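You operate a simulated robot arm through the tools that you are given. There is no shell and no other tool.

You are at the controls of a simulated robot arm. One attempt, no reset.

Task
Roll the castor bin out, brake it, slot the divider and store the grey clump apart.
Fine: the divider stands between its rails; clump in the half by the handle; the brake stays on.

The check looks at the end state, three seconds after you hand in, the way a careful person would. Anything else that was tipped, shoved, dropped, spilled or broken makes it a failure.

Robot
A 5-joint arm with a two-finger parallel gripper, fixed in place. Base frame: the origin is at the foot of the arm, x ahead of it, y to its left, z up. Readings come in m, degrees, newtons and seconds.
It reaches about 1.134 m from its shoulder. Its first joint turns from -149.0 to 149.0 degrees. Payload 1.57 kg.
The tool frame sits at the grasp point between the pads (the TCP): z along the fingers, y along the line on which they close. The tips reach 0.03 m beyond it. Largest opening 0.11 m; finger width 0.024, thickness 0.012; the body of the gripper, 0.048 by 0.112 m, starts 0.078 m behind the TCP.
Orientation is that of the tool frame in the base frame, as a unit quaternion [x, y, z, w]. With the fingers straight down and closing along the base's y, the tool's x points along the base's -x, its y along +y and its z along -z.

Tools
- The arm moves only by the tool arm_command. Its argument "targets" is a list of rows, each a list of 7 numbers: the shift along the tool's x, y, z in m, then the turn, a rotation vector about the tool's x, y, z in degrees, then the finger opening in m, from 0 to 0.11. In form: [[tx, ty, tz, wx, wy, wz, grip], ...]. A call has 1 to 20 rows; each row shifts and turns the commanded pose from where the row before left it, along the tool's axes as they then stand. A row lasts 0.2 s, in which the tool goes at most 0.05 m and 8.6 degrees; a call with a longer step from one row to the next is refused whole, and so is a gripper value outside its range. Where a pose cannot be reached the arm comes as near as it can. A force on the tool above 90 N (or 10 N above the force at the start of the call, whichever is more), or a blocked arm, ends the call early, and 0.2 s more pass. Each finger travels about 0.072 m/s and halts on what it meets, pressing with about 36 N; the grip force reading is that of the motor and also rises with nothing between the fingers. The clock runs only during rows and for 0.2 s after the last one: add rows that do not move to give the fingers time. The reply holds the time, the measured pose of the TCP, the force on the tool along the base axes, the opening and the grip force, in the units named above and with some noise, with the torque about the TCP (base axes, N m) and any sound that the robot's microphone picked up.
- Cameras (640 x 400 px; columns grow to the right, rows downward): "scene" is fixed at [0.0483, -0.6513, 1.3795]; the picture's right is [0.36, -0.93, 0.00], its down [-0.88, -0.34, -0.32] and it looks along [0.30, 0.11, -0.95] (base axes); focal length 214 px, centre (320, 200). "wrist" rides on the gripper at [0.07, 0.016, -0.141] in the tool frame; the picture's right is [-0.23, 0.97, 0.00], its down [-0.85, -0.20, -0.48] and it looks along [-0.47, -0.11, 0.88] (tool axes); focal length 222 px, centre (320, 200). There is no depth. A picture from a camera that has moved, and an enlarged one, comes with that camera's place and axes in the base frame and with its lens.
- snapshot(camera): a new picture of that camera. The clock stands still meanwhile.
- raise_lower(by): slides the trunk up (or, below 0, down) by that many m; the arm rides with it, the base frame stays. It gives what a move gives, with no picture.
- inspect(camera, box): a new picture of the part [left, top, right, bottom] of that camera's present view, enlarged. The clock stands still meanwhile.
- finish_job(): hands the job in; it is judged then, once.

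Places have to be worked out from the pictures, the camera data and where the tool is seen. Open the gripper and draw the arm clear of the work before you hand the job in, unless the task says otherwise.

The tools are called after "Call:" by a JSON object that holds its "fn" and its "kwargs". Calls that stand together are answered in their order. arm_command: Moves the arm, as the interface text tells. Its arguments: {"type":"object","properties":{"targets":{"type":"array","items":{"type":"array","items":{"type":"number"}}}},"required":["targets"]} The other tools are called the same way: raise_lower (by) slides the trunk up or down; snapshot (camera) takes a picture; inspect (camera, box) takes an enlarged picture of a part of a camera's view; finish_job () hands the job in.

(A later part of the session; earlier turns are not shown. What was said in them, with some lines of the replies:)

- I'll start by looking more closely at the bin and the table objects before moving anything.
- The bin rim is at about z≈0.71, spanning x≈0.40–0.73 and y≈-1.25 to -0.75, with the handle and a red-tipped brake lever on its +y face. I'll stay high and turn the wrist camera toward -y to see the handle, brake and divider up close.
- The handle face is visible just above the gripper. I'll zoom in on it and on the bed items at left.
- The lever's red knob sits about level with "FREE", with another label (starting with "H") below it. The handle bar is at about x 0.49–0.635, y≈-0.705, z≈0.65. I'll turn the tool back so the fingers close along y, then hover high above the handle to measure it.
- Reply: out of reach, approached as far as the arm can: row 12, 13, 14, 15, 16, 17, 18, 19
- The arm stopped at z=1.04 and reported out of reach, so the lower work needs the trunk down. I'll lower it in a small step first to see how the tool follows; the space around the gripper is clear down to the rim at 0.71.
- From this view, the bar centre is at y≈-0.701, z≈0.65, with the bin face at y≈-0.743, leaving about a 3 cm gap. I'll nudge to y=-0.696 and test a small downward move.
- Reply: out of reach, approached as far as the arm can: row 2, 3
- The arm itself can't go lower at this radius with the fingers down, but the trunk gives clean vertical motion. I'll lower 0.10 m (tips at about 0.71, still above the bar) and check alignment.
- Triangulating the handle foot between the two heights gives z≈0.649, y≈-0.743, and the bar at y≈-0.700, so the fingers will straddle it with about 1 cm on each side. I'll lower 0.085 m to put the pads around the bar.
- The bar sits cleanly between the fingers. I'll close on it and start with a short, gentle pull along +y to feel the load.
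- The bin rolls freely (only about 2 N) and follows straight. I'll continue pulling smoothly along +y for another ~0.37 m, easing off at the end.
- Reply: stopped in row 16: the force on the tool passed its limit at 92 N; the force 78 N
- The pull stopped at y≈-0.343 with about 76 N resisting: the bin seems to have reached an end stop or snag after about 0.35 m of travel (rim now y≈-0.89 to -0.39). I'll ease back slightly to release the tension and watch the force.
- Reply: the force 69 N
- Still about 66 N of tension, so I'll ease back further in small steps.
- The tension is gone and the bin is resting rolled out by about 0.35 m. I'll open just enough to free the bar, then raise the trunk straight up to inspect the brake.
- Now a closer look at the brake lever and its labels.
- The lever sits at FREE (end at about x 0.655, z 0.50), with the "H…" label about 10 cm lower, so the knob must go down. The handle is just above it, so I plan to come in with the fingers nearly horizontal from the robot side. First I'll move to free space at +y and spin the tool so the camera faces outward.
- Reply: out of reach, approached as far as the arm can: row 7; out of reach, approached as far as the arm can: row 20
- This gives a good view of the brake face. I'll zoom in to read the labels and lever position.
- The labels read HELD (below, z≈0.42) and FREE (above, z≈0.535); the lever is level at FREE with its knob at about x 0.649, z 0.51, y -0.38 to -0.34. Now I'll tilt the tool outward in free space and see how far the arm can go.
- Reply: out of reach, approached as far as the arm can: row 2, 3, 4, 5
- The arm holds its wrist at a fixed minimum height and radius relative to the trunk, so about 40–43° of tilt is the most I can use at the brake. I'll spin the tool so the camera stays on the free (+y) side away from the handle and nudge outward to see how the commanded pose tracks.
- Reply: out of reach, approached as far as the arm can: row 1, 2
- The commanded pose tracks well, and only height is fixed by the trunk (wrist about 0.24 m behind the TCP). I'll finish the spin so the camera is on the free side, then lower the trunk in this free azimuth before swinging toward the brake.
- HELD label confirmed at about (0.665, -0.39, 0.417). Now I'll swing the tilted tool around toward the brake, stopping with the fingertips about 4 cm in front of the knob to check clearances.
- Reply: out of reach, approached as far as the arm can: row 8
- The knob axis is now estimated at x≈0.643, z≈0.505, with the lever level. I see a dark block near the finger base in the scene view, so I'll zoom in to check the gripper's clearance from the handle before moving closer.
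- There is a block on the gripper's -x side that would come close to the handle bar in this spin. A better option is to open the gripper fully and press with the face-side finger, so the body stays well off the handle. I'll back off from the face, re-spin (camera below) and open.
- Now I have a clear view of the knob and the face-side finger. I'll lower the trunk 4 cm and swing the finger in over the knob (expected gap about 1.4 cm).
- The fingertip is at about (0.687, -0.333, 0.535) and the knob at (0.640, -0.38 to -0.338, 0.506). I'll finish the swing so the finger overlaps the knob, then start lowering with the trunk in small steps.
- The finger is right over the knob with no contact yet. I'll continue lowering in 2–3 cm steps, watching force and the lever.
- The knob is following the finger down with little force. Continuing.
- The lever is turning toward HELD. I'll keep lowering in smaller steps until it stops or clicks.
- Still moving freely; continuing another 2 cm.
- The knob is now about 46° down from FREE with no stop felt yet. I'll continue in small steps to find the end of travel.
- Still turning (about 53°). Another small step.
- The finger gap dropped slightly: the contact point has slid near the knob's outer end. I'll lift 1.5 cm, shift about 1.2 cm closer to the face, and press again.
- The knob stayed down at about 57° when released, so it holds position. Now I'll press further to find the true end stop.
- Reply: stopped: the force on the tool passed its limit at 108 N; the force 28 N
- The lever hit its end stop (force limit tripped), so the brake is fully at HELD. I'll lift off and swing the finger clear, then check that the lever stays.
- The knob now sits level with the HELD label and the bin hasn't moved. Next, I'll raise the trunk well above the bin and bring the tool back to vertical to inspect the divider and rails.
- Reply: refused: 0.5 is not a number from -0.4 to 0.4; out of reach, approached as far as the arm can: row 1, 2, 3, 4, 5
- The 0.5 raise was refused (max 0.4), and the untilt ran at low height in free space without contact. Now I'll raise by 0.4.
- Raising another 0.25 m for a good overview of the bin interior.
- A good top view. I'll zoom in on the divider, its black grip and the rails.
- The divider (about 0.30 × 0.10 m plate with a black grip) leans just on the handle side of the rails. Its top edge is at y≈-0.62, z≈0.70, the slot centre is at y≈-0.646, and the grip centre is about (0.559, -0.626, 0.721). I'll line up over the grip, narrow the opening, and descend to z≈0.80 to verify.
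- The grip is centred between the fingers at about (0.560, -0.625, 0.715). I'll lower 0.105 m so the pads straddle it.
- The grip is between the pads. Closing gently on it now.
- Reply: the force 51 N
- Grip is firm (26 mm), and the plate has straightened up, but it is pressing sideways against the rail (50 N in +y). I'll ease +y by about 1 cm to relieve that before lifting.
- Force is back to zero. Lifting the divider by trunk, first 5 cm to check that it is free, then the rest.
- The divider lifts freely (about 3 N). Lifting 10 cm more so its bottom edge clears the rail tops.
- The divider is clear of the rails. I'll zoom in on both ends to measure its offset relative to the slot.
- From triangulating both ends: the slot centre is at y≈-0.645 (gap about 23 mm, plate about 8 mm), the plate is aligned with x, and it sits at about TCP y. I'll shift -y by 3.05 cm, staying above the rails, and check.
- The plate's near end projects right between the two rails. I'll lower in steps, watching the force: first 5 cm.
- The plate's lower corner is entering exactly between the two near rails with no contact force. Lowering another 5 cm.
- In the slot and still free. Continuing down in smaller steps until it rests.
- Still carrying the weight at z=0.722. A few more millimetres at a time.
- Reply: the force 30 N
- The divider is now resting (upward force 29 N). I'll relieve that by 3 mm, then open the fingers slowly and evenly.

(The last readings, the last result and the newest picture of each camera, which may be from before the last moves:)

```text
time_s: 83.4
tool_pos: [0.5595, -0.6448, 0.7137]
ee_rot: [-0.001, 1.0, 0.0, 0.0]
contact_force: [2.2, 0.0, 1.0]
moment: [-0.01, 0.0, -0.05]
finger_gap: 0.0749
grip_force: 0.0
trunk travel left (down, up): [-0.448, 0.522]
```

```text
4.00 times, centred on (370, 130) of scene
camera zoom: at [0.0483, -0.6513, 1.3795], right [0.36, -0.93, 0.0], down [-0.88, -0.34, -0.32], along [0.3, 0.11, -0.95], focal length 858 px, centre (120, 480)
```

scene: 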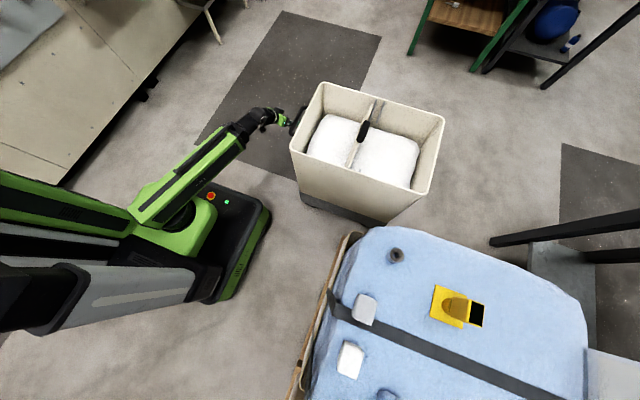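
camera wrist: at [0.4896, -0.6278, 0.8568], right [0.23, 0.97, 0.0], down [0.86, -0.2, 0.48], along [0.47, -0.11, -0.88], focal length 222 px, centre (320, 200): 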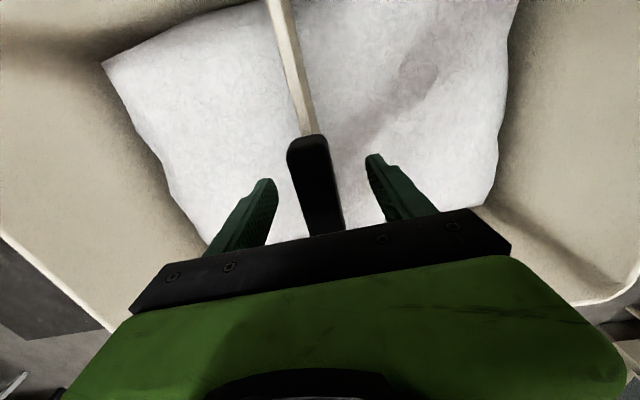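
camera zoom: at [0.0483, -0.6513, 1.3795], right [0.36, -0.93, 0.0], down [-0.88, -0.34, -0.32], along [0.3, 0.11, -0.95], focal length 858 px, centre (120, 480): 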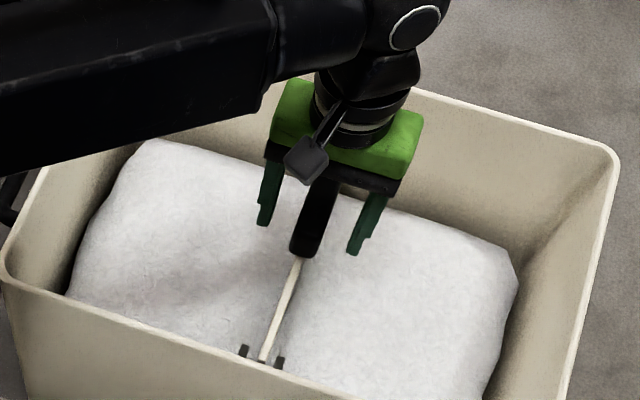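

The divider stays upright between its rails. Raising the trunk straight up to clear it and verify.

Call:
{"fn": "raise_lower", "kwargs": {"by": 0.35}}

Call:
{"fn": "snapshot", "kwargs": {"camera": "wrist"}}

Call:
{"fn": "inspect", "kwargs": {"camera": "wrist", "box": [200, 20, 440, 210]}}

Call:
{"fn": "snapshot", "kwargs": {"camera": "scene"}}

```text
time_s: 86.8
tool_pos: [0.5598, -0.644, 1.0655]
ee_rot: [0.0, 1.0, 0.0, -0.001]
contact_force: [1.0, -0.4, -0.4]
moment: [0.0, 0.0, 0.01]
finger_gap: 0.0752
grip_force: 0.1
trunk travel left (down, up): [-0.798, 0.172]
```

```text
taken
camera wrist: at [0.4896, -0.6278, 1.2068], right [0.23, 0.97, 0.0], down [0.86, -0.2, 0.48], along [0.47, -0.11, -0.88], focal length 222 px, centre (320, 200)
```

wrist: 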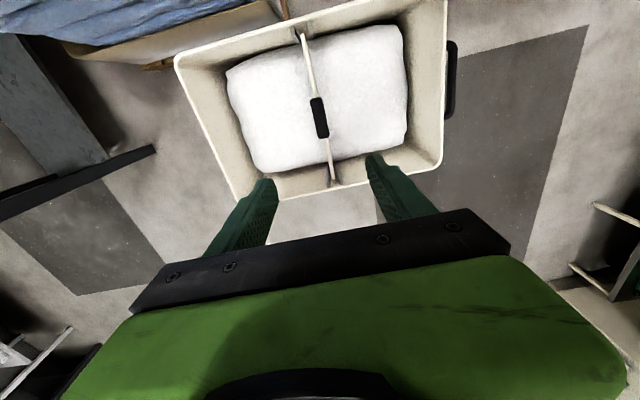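

```text
2.11 times, centred on (320, 115) of wrist
camera zoom: at [0.4896, -0.6278, 1.2068], right [0.23, 0.97, 0.0], down [0.86, -0.2, 0.48], along [0.47, -0.11, -0.88], focal length 468 px, centre (320, 379)
```

zoom: 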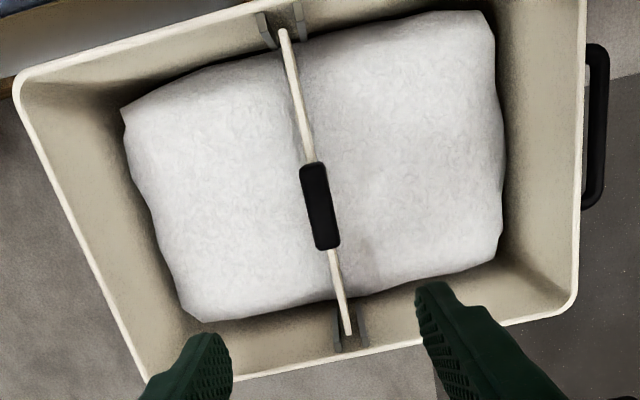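

```text
taken
```

scene: 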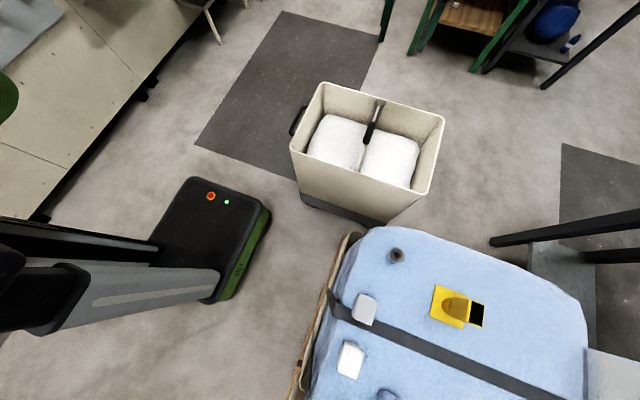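

The divider is clearly between its rails at both ends. Now for the clump on the blue load: I'll zoom in on the candidates there.

Call:
{"fn": "inspect", "kwargs": {"camera": "scene", "box": [310, 280, 430, 400]}}

Call:
{"fn": "inspect", "kwargs": {"camera": "scene", "box": [370, 230, 500, 340]}}

```text
3.33 times, centred on (370, 340) of scene
camera zoom: at [0.0483, -0.6513, 1.3795], right [0.36, -0.93, 0.0], down [-0.88, -0.34, -0.32], along [0.3, 0.11, -0.95], focal length 715 px, centre (153, -267)
```

zoom: 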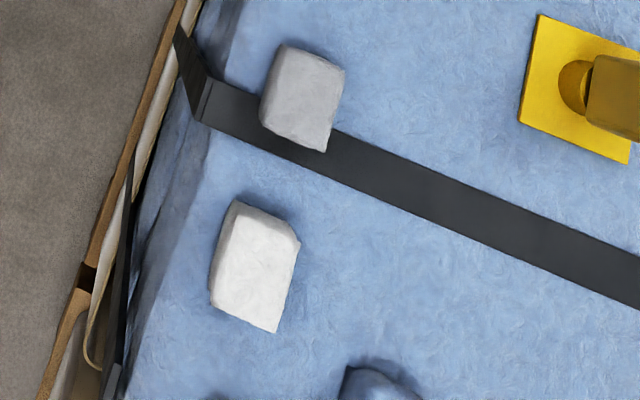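

```text
3.64 times, centred on (435, 285) of scene
camera zoom: at [0.0483, -0.6513, 1.3795], right [0.36, -0.93, 0.0], down [-0.88, -0.34, -0.32], along [0.3, 0.11, -0.95], focal length 780 px, centre (-98, -109)
```

zoom: 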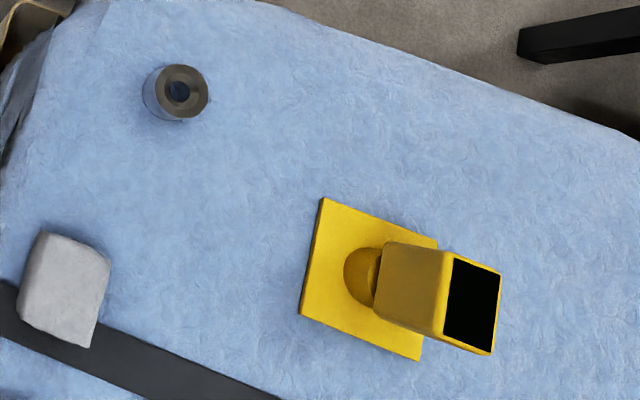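

The light-grey block partly lying on the strap is the grey clump (the other nearby block is white). It is about 0.045 (y) × 0.057 (x) and roughly axis-aligned, near (0.01, -0.78). I'll lower slightly and approach in stages to measure its height, avoiding the dark cup at about (0.15, -0.81).

Call:
{"fn": "raise_lower", "kwargs": {"by": -0.06}}

Call:
{"fn": "arm_command", "kwargs": {"targets": [[0.037, -0.01, 0, 0, 0, 0, 0.08], [0.037, -0.01, 0, 0, 0, 0, 0.09], [0.037, -0.01, 0, 0, 0, 0, 0.1], [0.037, -0.01, 0, 0, 0, 0, 0.1], [0.037, -0.01, 0, 0, 0, 0, 0.1], [0.037, -0.01, 0, 0, 0, 0, 0.1], [0.037, -0.01, 0, 0, 0, 0, 0.1], [0, 0, 0, 0, 0, 0, 0.1]]}}

Call:
{"fn": "snapshot", "kwargs": {"camera": "wrist"}}

Call:
{"fn": "snapshot", "kwargs": {"camera": "scene"}}

```text
time_s: 87.8
tool_pos: [0.5599, -0.6443, 1.0054]
ee_rot: [-0.001, 1.0, -0.001, 0.001]
contact_force: [-0.8, -0.8, 0.3]
moment: [0.0, -0.01, -0.03]
finger_gap: 0.0751
grip_force: 0.1
trunk travel left (down, up): [-0.738, 0.232]
```

```text
time_s: 89.6
tool_pos: [0.2985, -0.7147, 1.0045]
ee_rot: [0.0, 1.0, 0.0, 0.0]
contact_force: [0.2, 0.5, -0.5]
moment: [0.03, 0.03, 0.02]
finger_gap: 0.1
grip_force: 0.1
trunk travel left (down, up): [-0.738, 0.232]
```

```text
taken
camera wrist: at [0.2294, -0.6986, 1.1468], right [0.23, 0.97, 0.0], down [0.86, -0.2, 0.48], along [0.47, -0.11, -0.88], focal length 222 px, centre (320, 200)
```

wrist: 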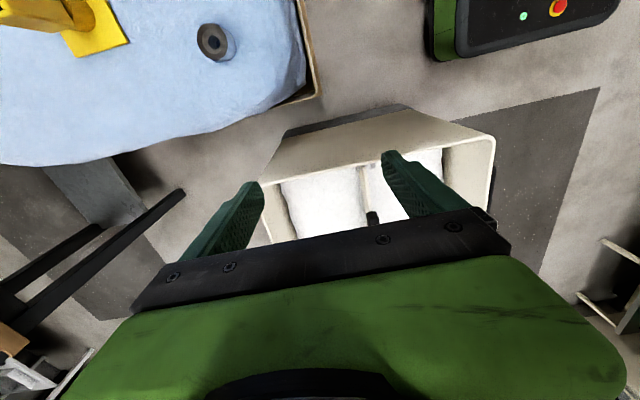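

```text
taken
```

scene: 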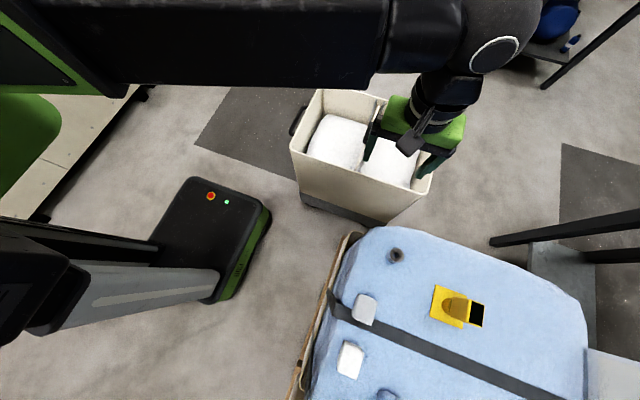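

The cup top triangulates to about (0.16, -0.82, 0.81), so the blue surface is around z≈0.77. The gripper at z≈1.0 passes safely above. I'll move over the grey clump and look.

Call:
{"fn": "arm_command", "kwargs": {"targets": [[0.0358, -0.0087, 0, 0, 0, 0, 0.1], [0.0358, -0.0087, 0, 0, 0, 0, 0.1], [0.0358, -0.0087, 0, 0, 0, 0, 0.1], [0.0358, -0.0087, 0, 0, 0, 0, 0.1], [0.0358, -0.0087, 0, 0, 0, 0, 0.1], [0.0358, -0.0087, 0, 0, 0, 0, 0.1], [0.0358, -0.0087, 0, 0, 0, 0, 0.1], [0.0358, -0.0087, 0, 0, 0, 0, 0.1], [0, 0, 0, 0, 0, 0, 0.1]]}}

Call:
{"fn": "snapshot", "kwargs": {"camera": "wrist"}}

Call:
{"fn": "inspect", "kwargs": {"camera": "wrist", "box": [180, 20, 460, 210]}}

```text
time_s: 91.6
tool_pos: [0.0143, -0.7836, 1.0043]
ee_rot: [0.0, 1.0, -0.001, 0.0]
contact_force: [0.4, 0.0, -0.1]
moment: [0.03, -0.02, -0.01]
finger_gap: 0.0999
grip_force: 0.1
trunk travel left (down, up): [-0.738, 0.232]
```

```text
taken
camera wrist: at [-0.0551, -0.7677, 1.1467], right [0.23, 0.97, 0.0], down [0.86, -0.2, 0.48], along [0.47, -0.11, -0.88], focal length 222 px, centre (320, 200)
```

wrist: 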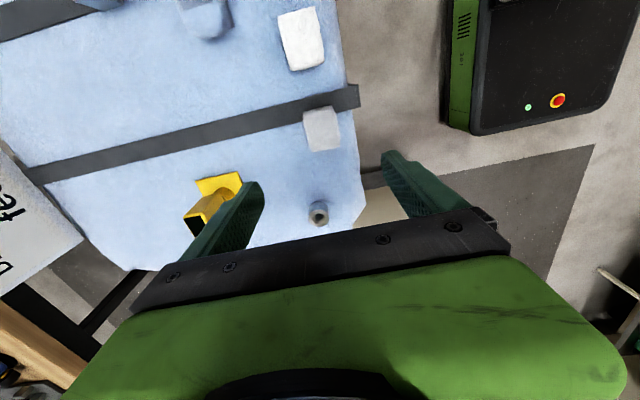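

```text
2.11 times, centred on (320, 115) of wrist
camera zoom: at [-0.0551, -0.7677, 1.1467], right [0.23, 0.97, 0.0], down [0.86, -0.2, 0.48], along [0.47, -0.11, -0.88], focal length 468 px, centre (320, 379)
```

zoom: 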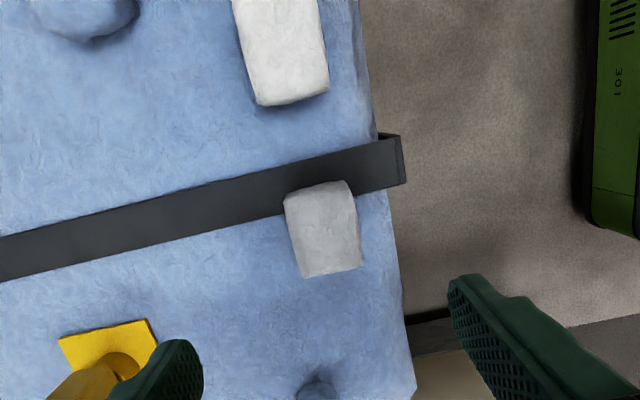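

The grey clump's centre triangulates to about (0.011, -0.784, 0.80), about 4.8 cm wide in y. I'll lower to just above it and re-check alignment.

Call:
{"fn": "raise_lower", "kwargs": {"by": -0.14}}

Call:
{"fn": "inspect", "kwargs": {"camera": "wrist", "box": [180, 50, 460, 225]}}

Call:
{"fn": "snapshot", "kwargs": {"camera": "scene"}}

```text
time_s: 93.3
tool_pos: [0.0144, -0.7837, 0.864]
ee_rot: [-0.001, 1.0, 0.0, 0.0]
contact_force: [0.0, 0.1, 0.7]
moment: [0.05, 0.0, 0.02]
finger_gap: 0.0997
grip_force: 0.1
trunk travel left (down, up): [-0.598, 0.372]
```

```text
2.29 times, centred on (320, 138) of wrist
camera zoom: at [-0.0548, -0.7676, 1.0068], right [0.23, 0.97, 0.0], down [0.86, -0.2, 0.48], along [0.47, -0.11, -0.88], focal length 508 px, centre (320, 343)
```

zoom: 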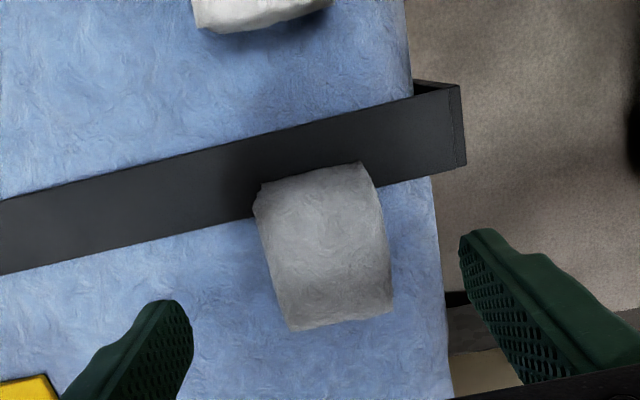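

```text
taken
```

scene: 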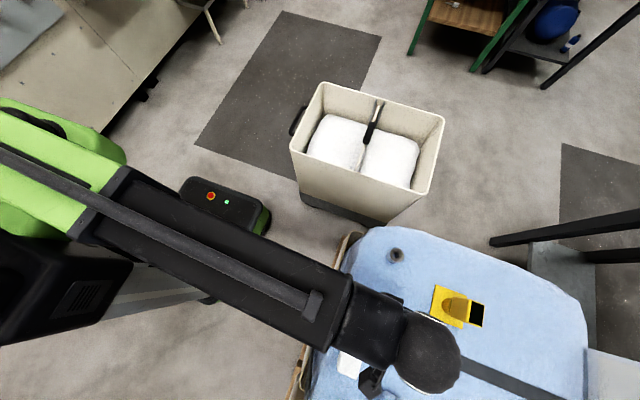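

The clump is well within the opening; its centre is about (0.010, -0.781) with its top near z≈0.82. I'll make a small correction and lower further.

Call:
{"fn": "arm_command", "kwargs": {"targets": [[0.004, 0.0025, 0, 0, 0, 0, 0.09], [0, 0, 0, 0, 0, 0, 0.09]]}}

Call:
{"fn": "raise_lower", "kwargs": {"by": -0.045}}

Call:
{"fn": "snapshot", "kwargs": {"camera": "wrist"}}

Call:
{"fn": "inspect", "kwargs": {"camera": "wrist", "box": [180, 80, 460, 255]}}

```text
time_s: 93.9
tool_pos: [0.0107, -0.7809, 0.8647]
ee_rot: [-0.002, 1.0, 0.0, -0.001]
contact_force: [0.0, -0.9, 0.0]
moment: [0.03, 0.01, 0.01]
finger_gap: 0.09
grip_force: 0.0
trunk travel left (down, up): [-0.598, 0.372]
```

```text
time_s: 94.8
tool_pos: [0.0118, -0.7822, 0.8197]
ee_rot: [-0.001, 1.0, 0.0, 0.0]
contact_force: [-0.6, 0.1, -0.1]
moment: [0.02, 0.01, -0.01]
finger_gap: 0.0901
grip_force: 0.0
trunk travel left (down, up): [-0.553, 0.417]
```

```text
taken
camera wrist: at [-0.0586, -0.7653, 0.9617], right [0.23, 0.97, 0.0], down [0.86, -0.2, 0.48], along [0.47, -0.11, -0.88], focal length 222 px, centre (320, 200)
```

wrist: 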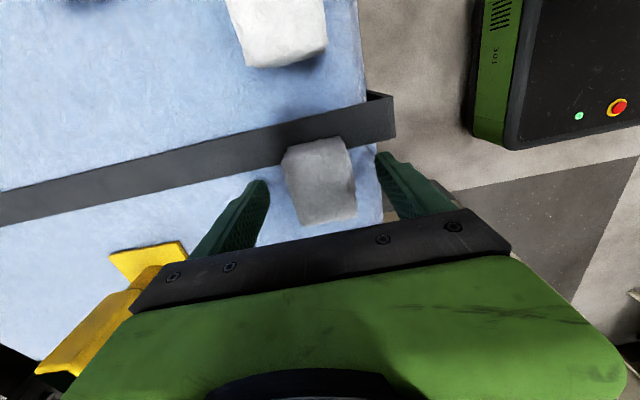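

```text
2.29 times, centred on (320, 168) of wrist
camera zoom: at [-0.0586, -0.7653, 0.9617], right [0.23, 0.97, 0.0], down [0.86, -0.2, 0.48], along [0.47, -0.11, -0.88], focal length 508 px, centre (320, 274)
```

zoom: 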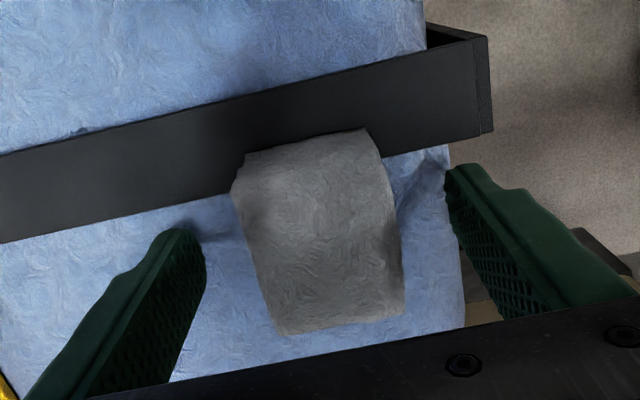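

The clump is centred between the fingers, and the tips are close to the surface. I'll lower 1 cm more and then close gently.

Call:
{"fn": "raise_lower", "kwargs": {"by": -0.01}}

Call:
{"fn": "arm_command", "kwargs": {"targets": [[-0.002, 0, 0, 0, 0, 0, 0.08], [0, 0, 0, 0, 0, 0, 0.07], [0, 0, 0, 0, 0, 0, 0.06], [0, 0, 0, 0, 0, 0, 0.05], [0, 0, 0, 0, 0, 0, 0.045], [0, 0, 0, 0, 0, 0, 0.04], [0, 0, 0, 0, 0, 0, 0.035], [0, 0, 0, 0, 0, 0, 0.035]]}}

Call:
{"fn": "snapshot", "kwargs": {"camera": "wrist"}}

```text
time_s: 95.3
tool_pos: [0.0124, -0.7818, 0.8102]
ee_rot: [-0.001, 1.0, 0.0, 0.0]
contact_force: [-0.1, -0.6, 9.8]
moment: [0.46, 0.01, 0.03]
finger_gap: 0.089
grip_force: 0.1
trunk travel left (down, up): [-0.543, 0.427]
```

```text
time_s: 97.1
tool_pos: [0.0137, -0.7818, 0.8085]
ee_rot: [-0.001, 1.0, 0.0, 0.0]
contact_force: [0.4, 4.5, 6.7]
moment: [0.29, -0.02, 0.0]
finger_gap: 0.0489
grip_force: 35.6
trunk travel left (down, up): [-0.543, 0.427]
```

```text
taken
camera wrist: at [-0.0564, -0.7648, 0.9523], right [0.23, 0.97, 0.0], down [0.86, -0.2, 0.48], along [0.47, -0.11, -0.88], focal length 222 px, centre (320, 200)
```

wrist: 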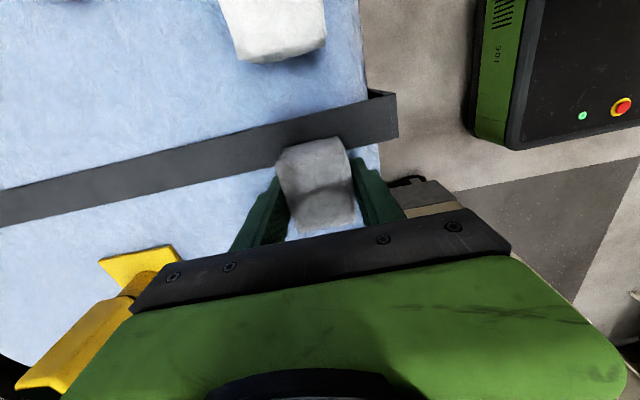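

The clump is gripped at 49 mm width. Lifting it 6 cm and checking.

Call:
{"fn": "raise_lower", "kwargs": {"by": 0.06}}

Call:
{"fn": "snapshot", "kwargs": {"camera": "wrist"}}

```text
time_s: 98.1
tool_pos: [0.0134, -0.7813, 0.8691]
ee_rot: [-0.001, 1.0, 0.0, 0.0]
contact_force: [0.2, -0.3, -0.9]
moment: [0.01, -0.05, 0.02]
finger_gap: 0.0489
grip_force: 36.2
trunk travel left (down, up): [-0.603, 0.367]
```

```text
taken
camera wrist: at [-0.0565, -0.7656, 1.0117], right [0.23, 0.97, 0.0], down [0.86, -0.2, 0.48], along [0.47, -0.11, -0.88], focal length 222 px, centre (320, 200)
```

wrist: 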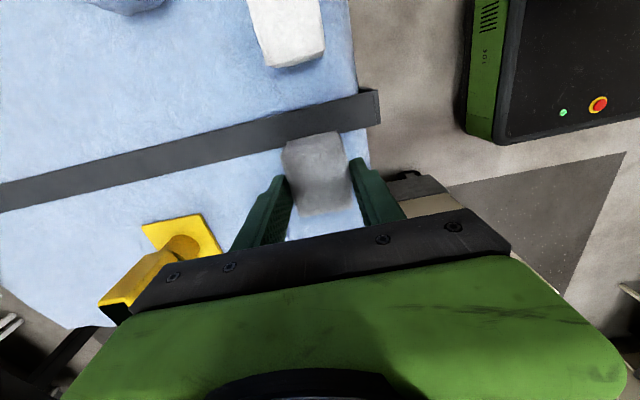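

Clump lifted cleanly. I'll raise another 10 cm and carry it over to above the handle-side half of the bin (about x 0.56, y -0.53).

Call:
{"fn": "raise_lower", "kwargs": {"by": 0.1}}

Call:
{"fn": "arm_command", "kwargs": {"targets": [[-0.0124, 0.0057, 0, 0, 0, 0, 0.035], [-0.0124, 0.0057, 0, 0, 0, 0, 0.035], [-0.0311, 0.0143, 0, 0, 0, 0, 0.035], [-0.0311, 0.0143, 0, 0, 0, 0, 0.035], [-0.0311, 0.0143, 0, 0, 0, 0, 0.035], [-0.0311, 0.0143, 0, 0, 0, 0, 0.035], [-0.0311, 0.0143, 0, 0, 0, 0, 0.035], [-0.0311, 0.0143, 0, 0, 0, 0, 0.035], [-0.0311, 0.0143, 0, 0, 0, 0, 0.035], [-0.0311, 0.0143, 0, 0, 0, 0, 0.035], [-0.0311, 0.0143, 0, 0, 0, 0, 0.035], [-0.0311, 0.0143, 0, 0, 0, 0, 0.035], [-0.0311, 0.0143, 0, 0, 0, 0, 0.035], [-0.0311, 0.0143, 0, 0, 0, 0, 0.035], [-0.0311, 0.0143, 0, 0, 0, 0, 0.035], [-0.0311, 0.0143, 0, 0, 0, 0, 0.035], [-0.0311, 0.0143, 0, 0, 0, 0, 0.035], [-0.0311, 0.0143, 0, 0, 0, 0, 0.035], [-0.0124, 0.0057, 0, 0, 0, 0, 0.035], [-0.0124, 0.0057, 0, 0, 0, 0, 0.035]]}}

Call:
{"fn": "snapshot", "kwargs": {"camera": "wrist"}}

Call:
{"fn": "snapshot", "kwargs": {"camera": "scene"}}

```text
time_s: 99.5
tool_pos: [0.0137, -0.7825, 0.9691]
ee_rot: [-0.001, 1.0, -0.001, 0.0]
contact_force: [0.4, -1.0, -0.8]
moment: [0.01, -0.02, -0.02]
finger_gap: 0.0486
grip_force: 35.6
trunk travel left (down, up): [-0.703, 0.267]
```

```text
time_s: 103.7
tool_pos: [0.5613, -0.5291, 0.9698]
ee_rot: [0.0, 1.0, -0.001, 0.0]
contact_force: [0.2, -0.5, 0.1]
moment: [-0.01, 0.02, -0.05]
finger_gap: 0.0488
grip_force: 35.9
trunk travel left (down, up): [-0.703, 0.267]
```

```text
taken
camera wrist: at [0.4915, -0.5132, 1.1118], right [0.23, 0.97, 0.0], down [0.86, -0.2, 0.48], along [0.47, -0.11, -0.88], focal length 222 px, centre (320, 200)
```

wrist: 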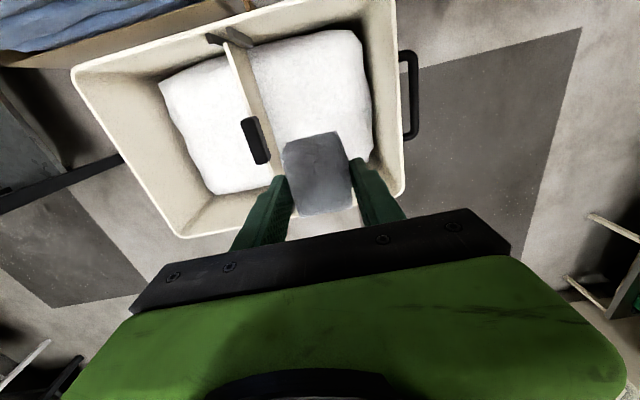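

```text
taken
```

scene: 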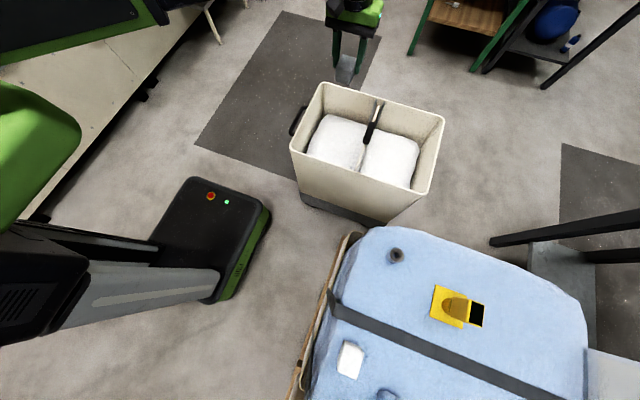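

Clump is over the handle-side half. Lowering into the bin: first to z≈0.72 and checking.

Call:
{"fn": "raise_lower", "kwargs": {"by": -0.25}}

Call:
{"fn": "inspect", "kwargs": {"camera": "scene", "box": [270, 60, 460, 220]}}

Call:
{"fn": "snapshot", "kwargs": {"camera": "wrist"}}

```text
time_s: 106.2
tool_pos: [0.5611, -0.5302, 0.7202]
ee_rot: [-0.001, 1.0, 0.0, 0.0]
contact_force: [0.0, 0.9, 0.0]
moment: [0.01, -0.02, -0.02]
finger_gap: 0.0487
grip_force: 35.6
trunk travel left (down, up): [-0.453, 0.517]
```

```text
2.50 times, centred on (365, 140) of scene
camera zoom: at [0.0483, -0.6513, 1.3795], right [0.36, -0.93, 0.0], down [-0.88, -0.34, -0.32], along [0.3, 0.11, -0.95], focal length 536 px, centre (208, 350)
```

zoom: 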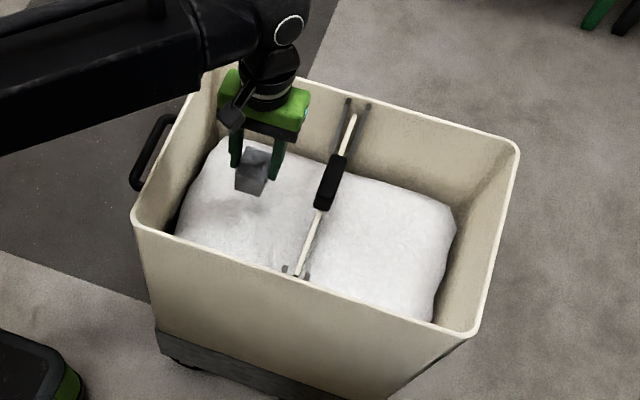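

```text
taken
camera wrist: at [0.4912, -0.5133, 0.8618], right [0.23, 0.97, 0.0], down [0.86, -0.2, 0.48], along [0.47, -0.11, -0.88], focal length 222 px, centre (320, 200)
```

wrist: 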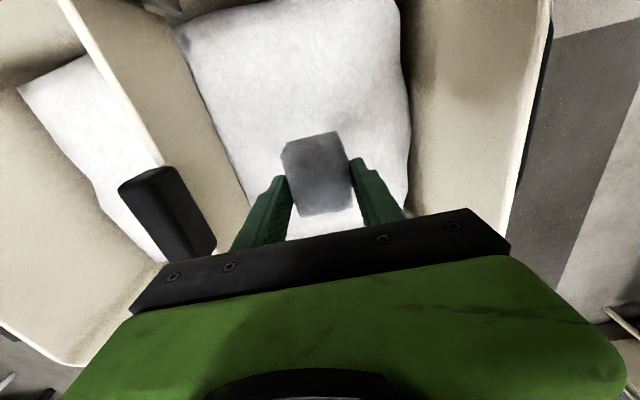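

Positioned well between the divider and the handle-side wall. Lowering further in steps until the clump touches the pad.

Call:
{"fn": "raise_lower", "kwargs": {"by": -0.05}}

Call:
{"fn": "raise_lower", "kwargs": {"by": -0.015}}

Call:
{"fn": "inspect", "kwargs": {"camera": "scene", "box": [310, 80, 410, 180]}}

```text
time_s: 107.2
tool_pos: [0.5611, -0.5294, 0.6701]
ee_rot: [-0.001, 1.0, 0.001, 0.0]
contact_force: [0.1, -0.4, -0.7]
moment: [-0.02, -0.01, -0.04]
finger_gap: 0.0488
grip_force: 35.7
trunk travel left (down, up): [-0.403, 0.567]
```

```text
time_s: 107.8
tool_pos: [0.5614, -0.5284, 0.6547]
ee_rot: [-0.002, 1.0, 0.0, 0.0]
contact_force: [0.9, 0.6, -0.6]
moment: [-0.04, 0.03, 0.02]
finger_gap: 0.0488
grip_force: 36.6
trunk travel left (down, up): [-0.388, 0.582]
```

```text
4.00 times, centred on (360, 130) of scene
camera zoom: at [0.0483, -0.6513, 1.3795], right [0.36, -0.93, 0.0], down [-0.88, -0.34, -0.32], along [0.3, 0.11, -0.95], focal length 858 px, centre (160, 480)
```

zoom: 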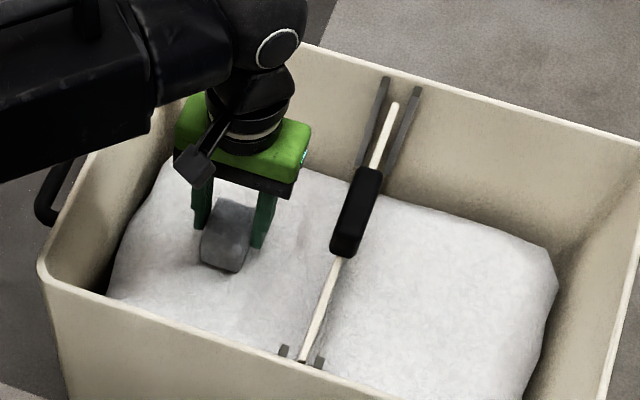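

Not touching yet. Continuing in 1 cm steps.

Call:
{"fn": "raise_lower", "kwargs": {"by": -0.01}}

Call:
{"fn": "raise_lower", "kwargs": {"by": -0.008}}

Call:
{"fn": "snapshot", "kwargs": {"camera": "wrist"}}

```text
time_s: 108.4
tool_pos: [0.5611, -0.5299, 0.6469]
ee_rot: [-0.001, 1.0, -0.002, 0.002]
contact_force: [7.5, -8.8, 44.5]
moment: [-0.21, -0.28, -0.02]
finger_gap: 0.0487
grip_force: 36.1
trunk travel left (down, up): [-0.378, 0.592]
```

```text
time_s: 109.0
tool_pos: [0.5588, -0.528, 0.6416]
ee_rot: [-0.001, 1.0, -0.002, 0.002]
contact_force: [7.5, -9.6, 80.6]
moment: [0.12, 0.12, 0.0]
finger_gap: 0.0487
grip_force: 36.0
trunk travel left (down, up): [-0.37, 0.6]
```

```text
taken
camera wrist: at [0.4886, -0.5112, 0.7833], right [0.23, 0.97, 0.0], down [0.85, -0.2, 0.48], along [0.47, -0.11, -0.88], focal length 222 px, centre (320, 200)
```

wrist: 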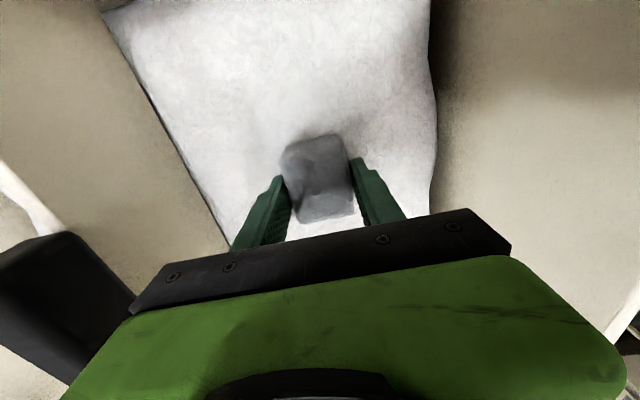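

I've reached the pad, with too much press (80 N). Raising about 1.2 cm to relieve before releasing.

Call:
{"fn": "raise_lower", "kwargs": {"by": 0.012}}

```text
time_s: 109.5
tool_pos: [0.5601, -0.5297, 0.647]
ee_rot: [-0.002, 1.0, 0.001, 0.001]
contact_force: [0.1, -0.4, -0.7]
moment: [0.02, 0.0, 0.01]
finger_gap: 0.0486
grip_force: 35.7
trunk travel left (down, up): [-0.382, 0.588]
```

Force is near zero with the clump just at the pad surface. Opening slowly to release.

Call:
{"fn": "arm_command", "kwargs": {"targets": [[0, 0, 0, 0, 0, 0, 0.05], [0, 0, 0, 0, 0, 0, 0.054], [0, 0, 0, 0, 0, 0, 0.06], [0, 0, 0, 0, 0, 0, 0.07], [0, 0, 0, 0, 0, 0, 0.08], [0, 0, 0, 0, 0, 0, 0.08], [0, 0, 0, 0, 0, 0, 0.08]]}}

Call:
{"fn": "snapshot", "kwargs": {"camera": "wrist"}}

Call:
{"fn": "inspect", "kwargs": {"camera": "scene", "box": [310, 80, 410, 180]}}

```text
time_s: 111.2
tool_pos: [0.5612, -0.5295, 0.6491]
ee_rot: [-0.001, 1.0, 0.0, -0.001]
contact_force: [-0.4, 0.1, -0.6]
moment: [0.03, 0.01, 0.0]
finger_gap: 0.0801
grip_force: 0.1
trunk travel left (down, up): [-0.382, 0.588]
```

```text
taken
camera wrist: at [0.4912, -0.5133, 0.7908], right [0.23, 0.97, 0.0], down [0.86, -0.2, 0.48], along [0.47, -0.11, -0.88], focal length 222 px, centre (320, 200)
```

wrist: 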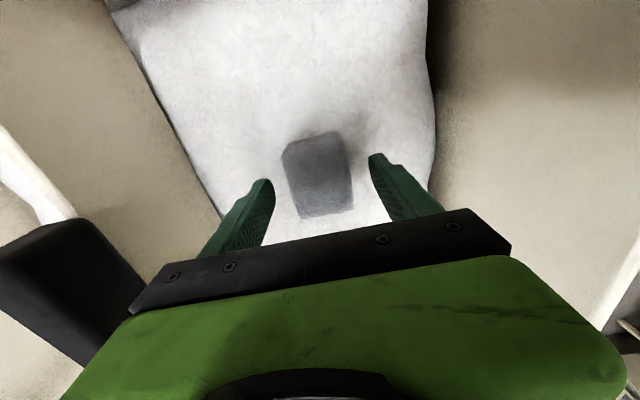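

```text
4.00 times, centred on (360, 130) of scene
camera zoom: at [0.0483, -0.6513, 1.3795], right [0.36, -0.93, 0.0], down [-0.88, -0.34, -0.32], along [0.3, 0.11, -0.95], focal length 858 px, centre (160, 480)
```

zoom: 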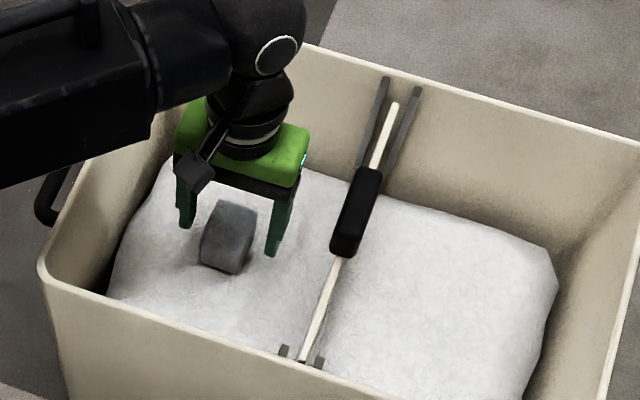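

Clump released and resting on the pad in the handle-side half. Now I raise straight up and clear of the bin, then verify everything.

Call:
{"fn": "raise_lower", "kwargs": {"by": 0.38}}

Call:
{"fn": "snapshot", "kwargs": {"camera": "wrist"}}

Call:
{"fn": "inspect", "kwargs": {"camera": "scene", "box": [280, 70, 460, 230]}}

```text
time_s: 114.8
tool_pos: [0.5615, -0.5294, 1.0284]
ee_rot: [-0.001, 1.0, 0.0, 0.0]
contact_force: [0.3, 0.3, -0.3]
moment: [-0.02, 0.01, 0.04]
finger_gap: 0.0801
grip_force: 0.0
trunk travel left (down, up): [-0.762, 0.208]
```

```text
taken
camera wrist: at [0.4912, -0.5133, 1.1708], right [0.23, 0.97, 0.0], down [0.86, -0.2, 0.48], along [0.47, -0.11, -0.88], focal length 222 px, centre (320, 200)
```

wrist: 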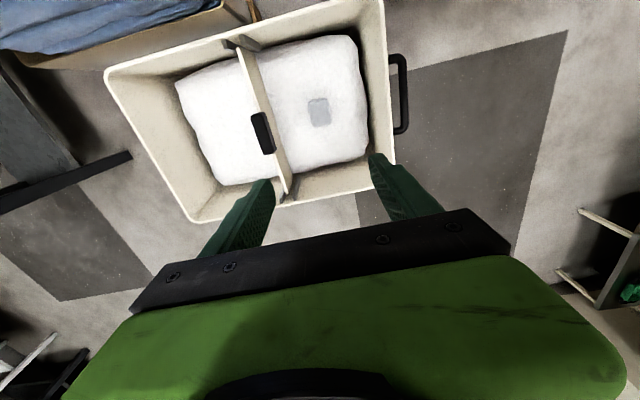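

```text
2.50 times, centred on (370, 150) of scene
camera zoom: at [0.0483, -0.6513, 1.3795], right [0.36, -0.93, 0.0], down [-0.88, -0.34, -0.32], along [0.3, 0.11, -0.95], focal length 536 px, centre (195, 325)
```

zoom: 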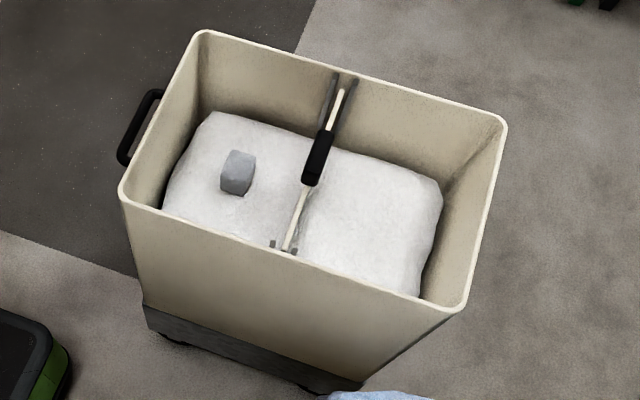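

The clump sits in the handle-side half and the divider stands in its rails. I'll draw the arm away over the free floor and check the brake lever once more.

Call:
{"fn": "arm_command", "kwargs": {"targets": [[0, 0.03, 0, 0, 0, 0, 0.08], [0, 0.04, 0, 0, 0, 0, 0.09], [0, 0.04, 0, 0, 0, 0, 0.1], [0, 0.04, 0, 0, 0, 0, 0.11], [0, 0.04, 0, 0, 0, 0, 0.11], [0, 0.04, 0, 0, 0, 0, 0.11], [0, 0.04, 0, 0, 0, 0, 0.11], [0, 0.04, 0, 0, 0, 0, 0.11], [0, 0.02, 0, 0, 0, 0, 0.11], [0, 0, 0, 0, 0, 0, 0.11]]}}

Call:
{"fn": "snapshot", "kwargs": {"camera": "wrist"}}

Call:
{"fn": "inspect", "kwargs": {"camera": "wrist", "box": [200, 70, 340, 190]}}

Call:
{"fn": "snapshot", "kwargs": {"camera": "scene"}}

```text
time_s: 117.0
tool_pos: [0.5603, -0.2, 1.0291]
ee_rot: [0.0, 1.0, 0.0, 0.0]
contact_force: [-0.5, -0.6, -0.4]
moment: [0.03, 0.01, 0.0]
finger_gap: 0.1102
grip_force: 0.0
trunk travel left (down, up): [-0.762, 0.208]
```

```text
taken
camera wrist: at [0.4906, -0.1836, 1.1708], right [0.23, 0.97, 0.0], down [0.86, -0.2, 0.48], along [0.47, -0.11, -0.88], focal length 222 px, centre (320, 200)
```

wrist: 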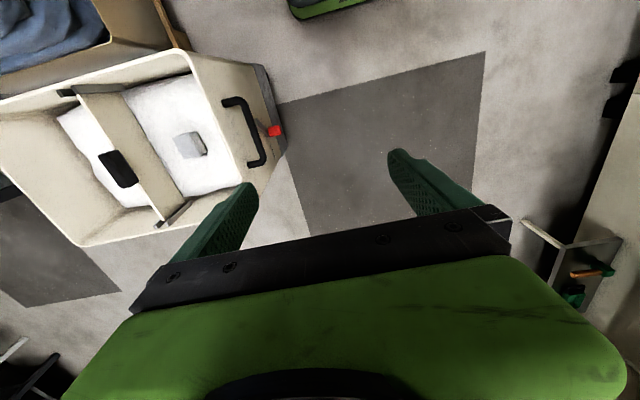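

```text
3.33 times, centred on (270, 130) of wrist
camera zoom: at [0.4906, -0.1836, 1.1708], right [0.23, 0.97, 0.0], down [0.86, -0.2, 0.48], along [0.47, -0.11, -0.88], focal length 740 px, centre (487, 433)
```

zoom: 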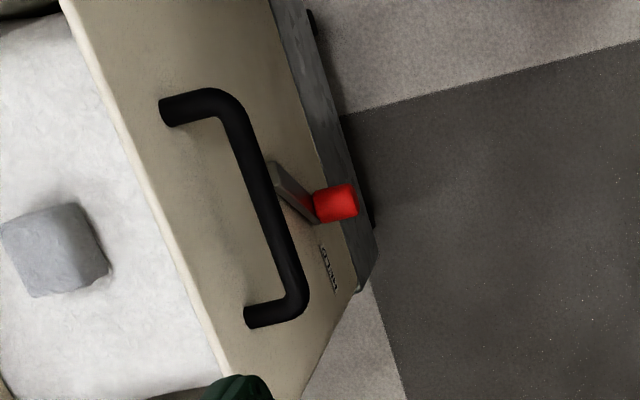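

```text
taken
```

scene: 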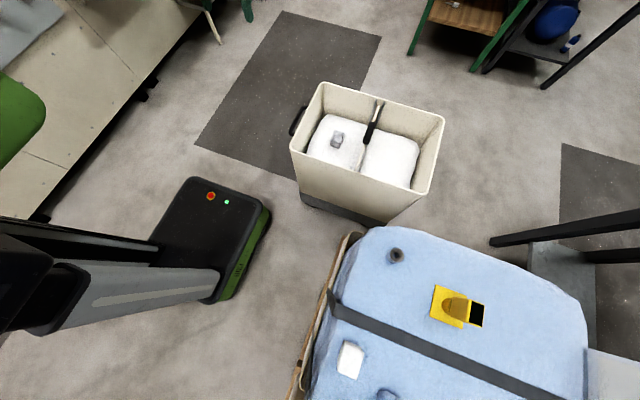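

All checks look good. The bin is rolled out, the lever is down at HELD, the divider is between its rails at both ends, and the grey clump is in the handle-side half. The other items are undisturbed, and the gripper is open and clear. Handing in.

Call:
{"fn": "finish_job", "kwargs": {}}

```text
The job is handed in.
```

I rolled the bin out, set its brake, slotted the divider and put the grey clump in the half by the handle. I then handed the job in and haven't seen a verdict. The last pictures before handing in showed everything in place.

- **Bin:** it rolled out about 0.35 m and then hit something solid, with the pull peaking at 92 N. I took that as the end of its travel, eased off and left it there.
- **Brake:** I pushed the lever down to its end stop beside the HELD label. It was still there in the final picture.
- **Divider:** it stands upright between its rails at both ends.
- **Clump:** it rests on the white pad in the half by the handle. I pressed it into the pad harder than intended on the way down (about 80 N) and backed off before letting go.
- **Surroundings:** the white block, the dark cup and the yellow object look unmoved. The fingertips pressed on the blue cover with about 10 N while I gripped the clump.
- **Arm:** the gripper is open and clear of the bin.
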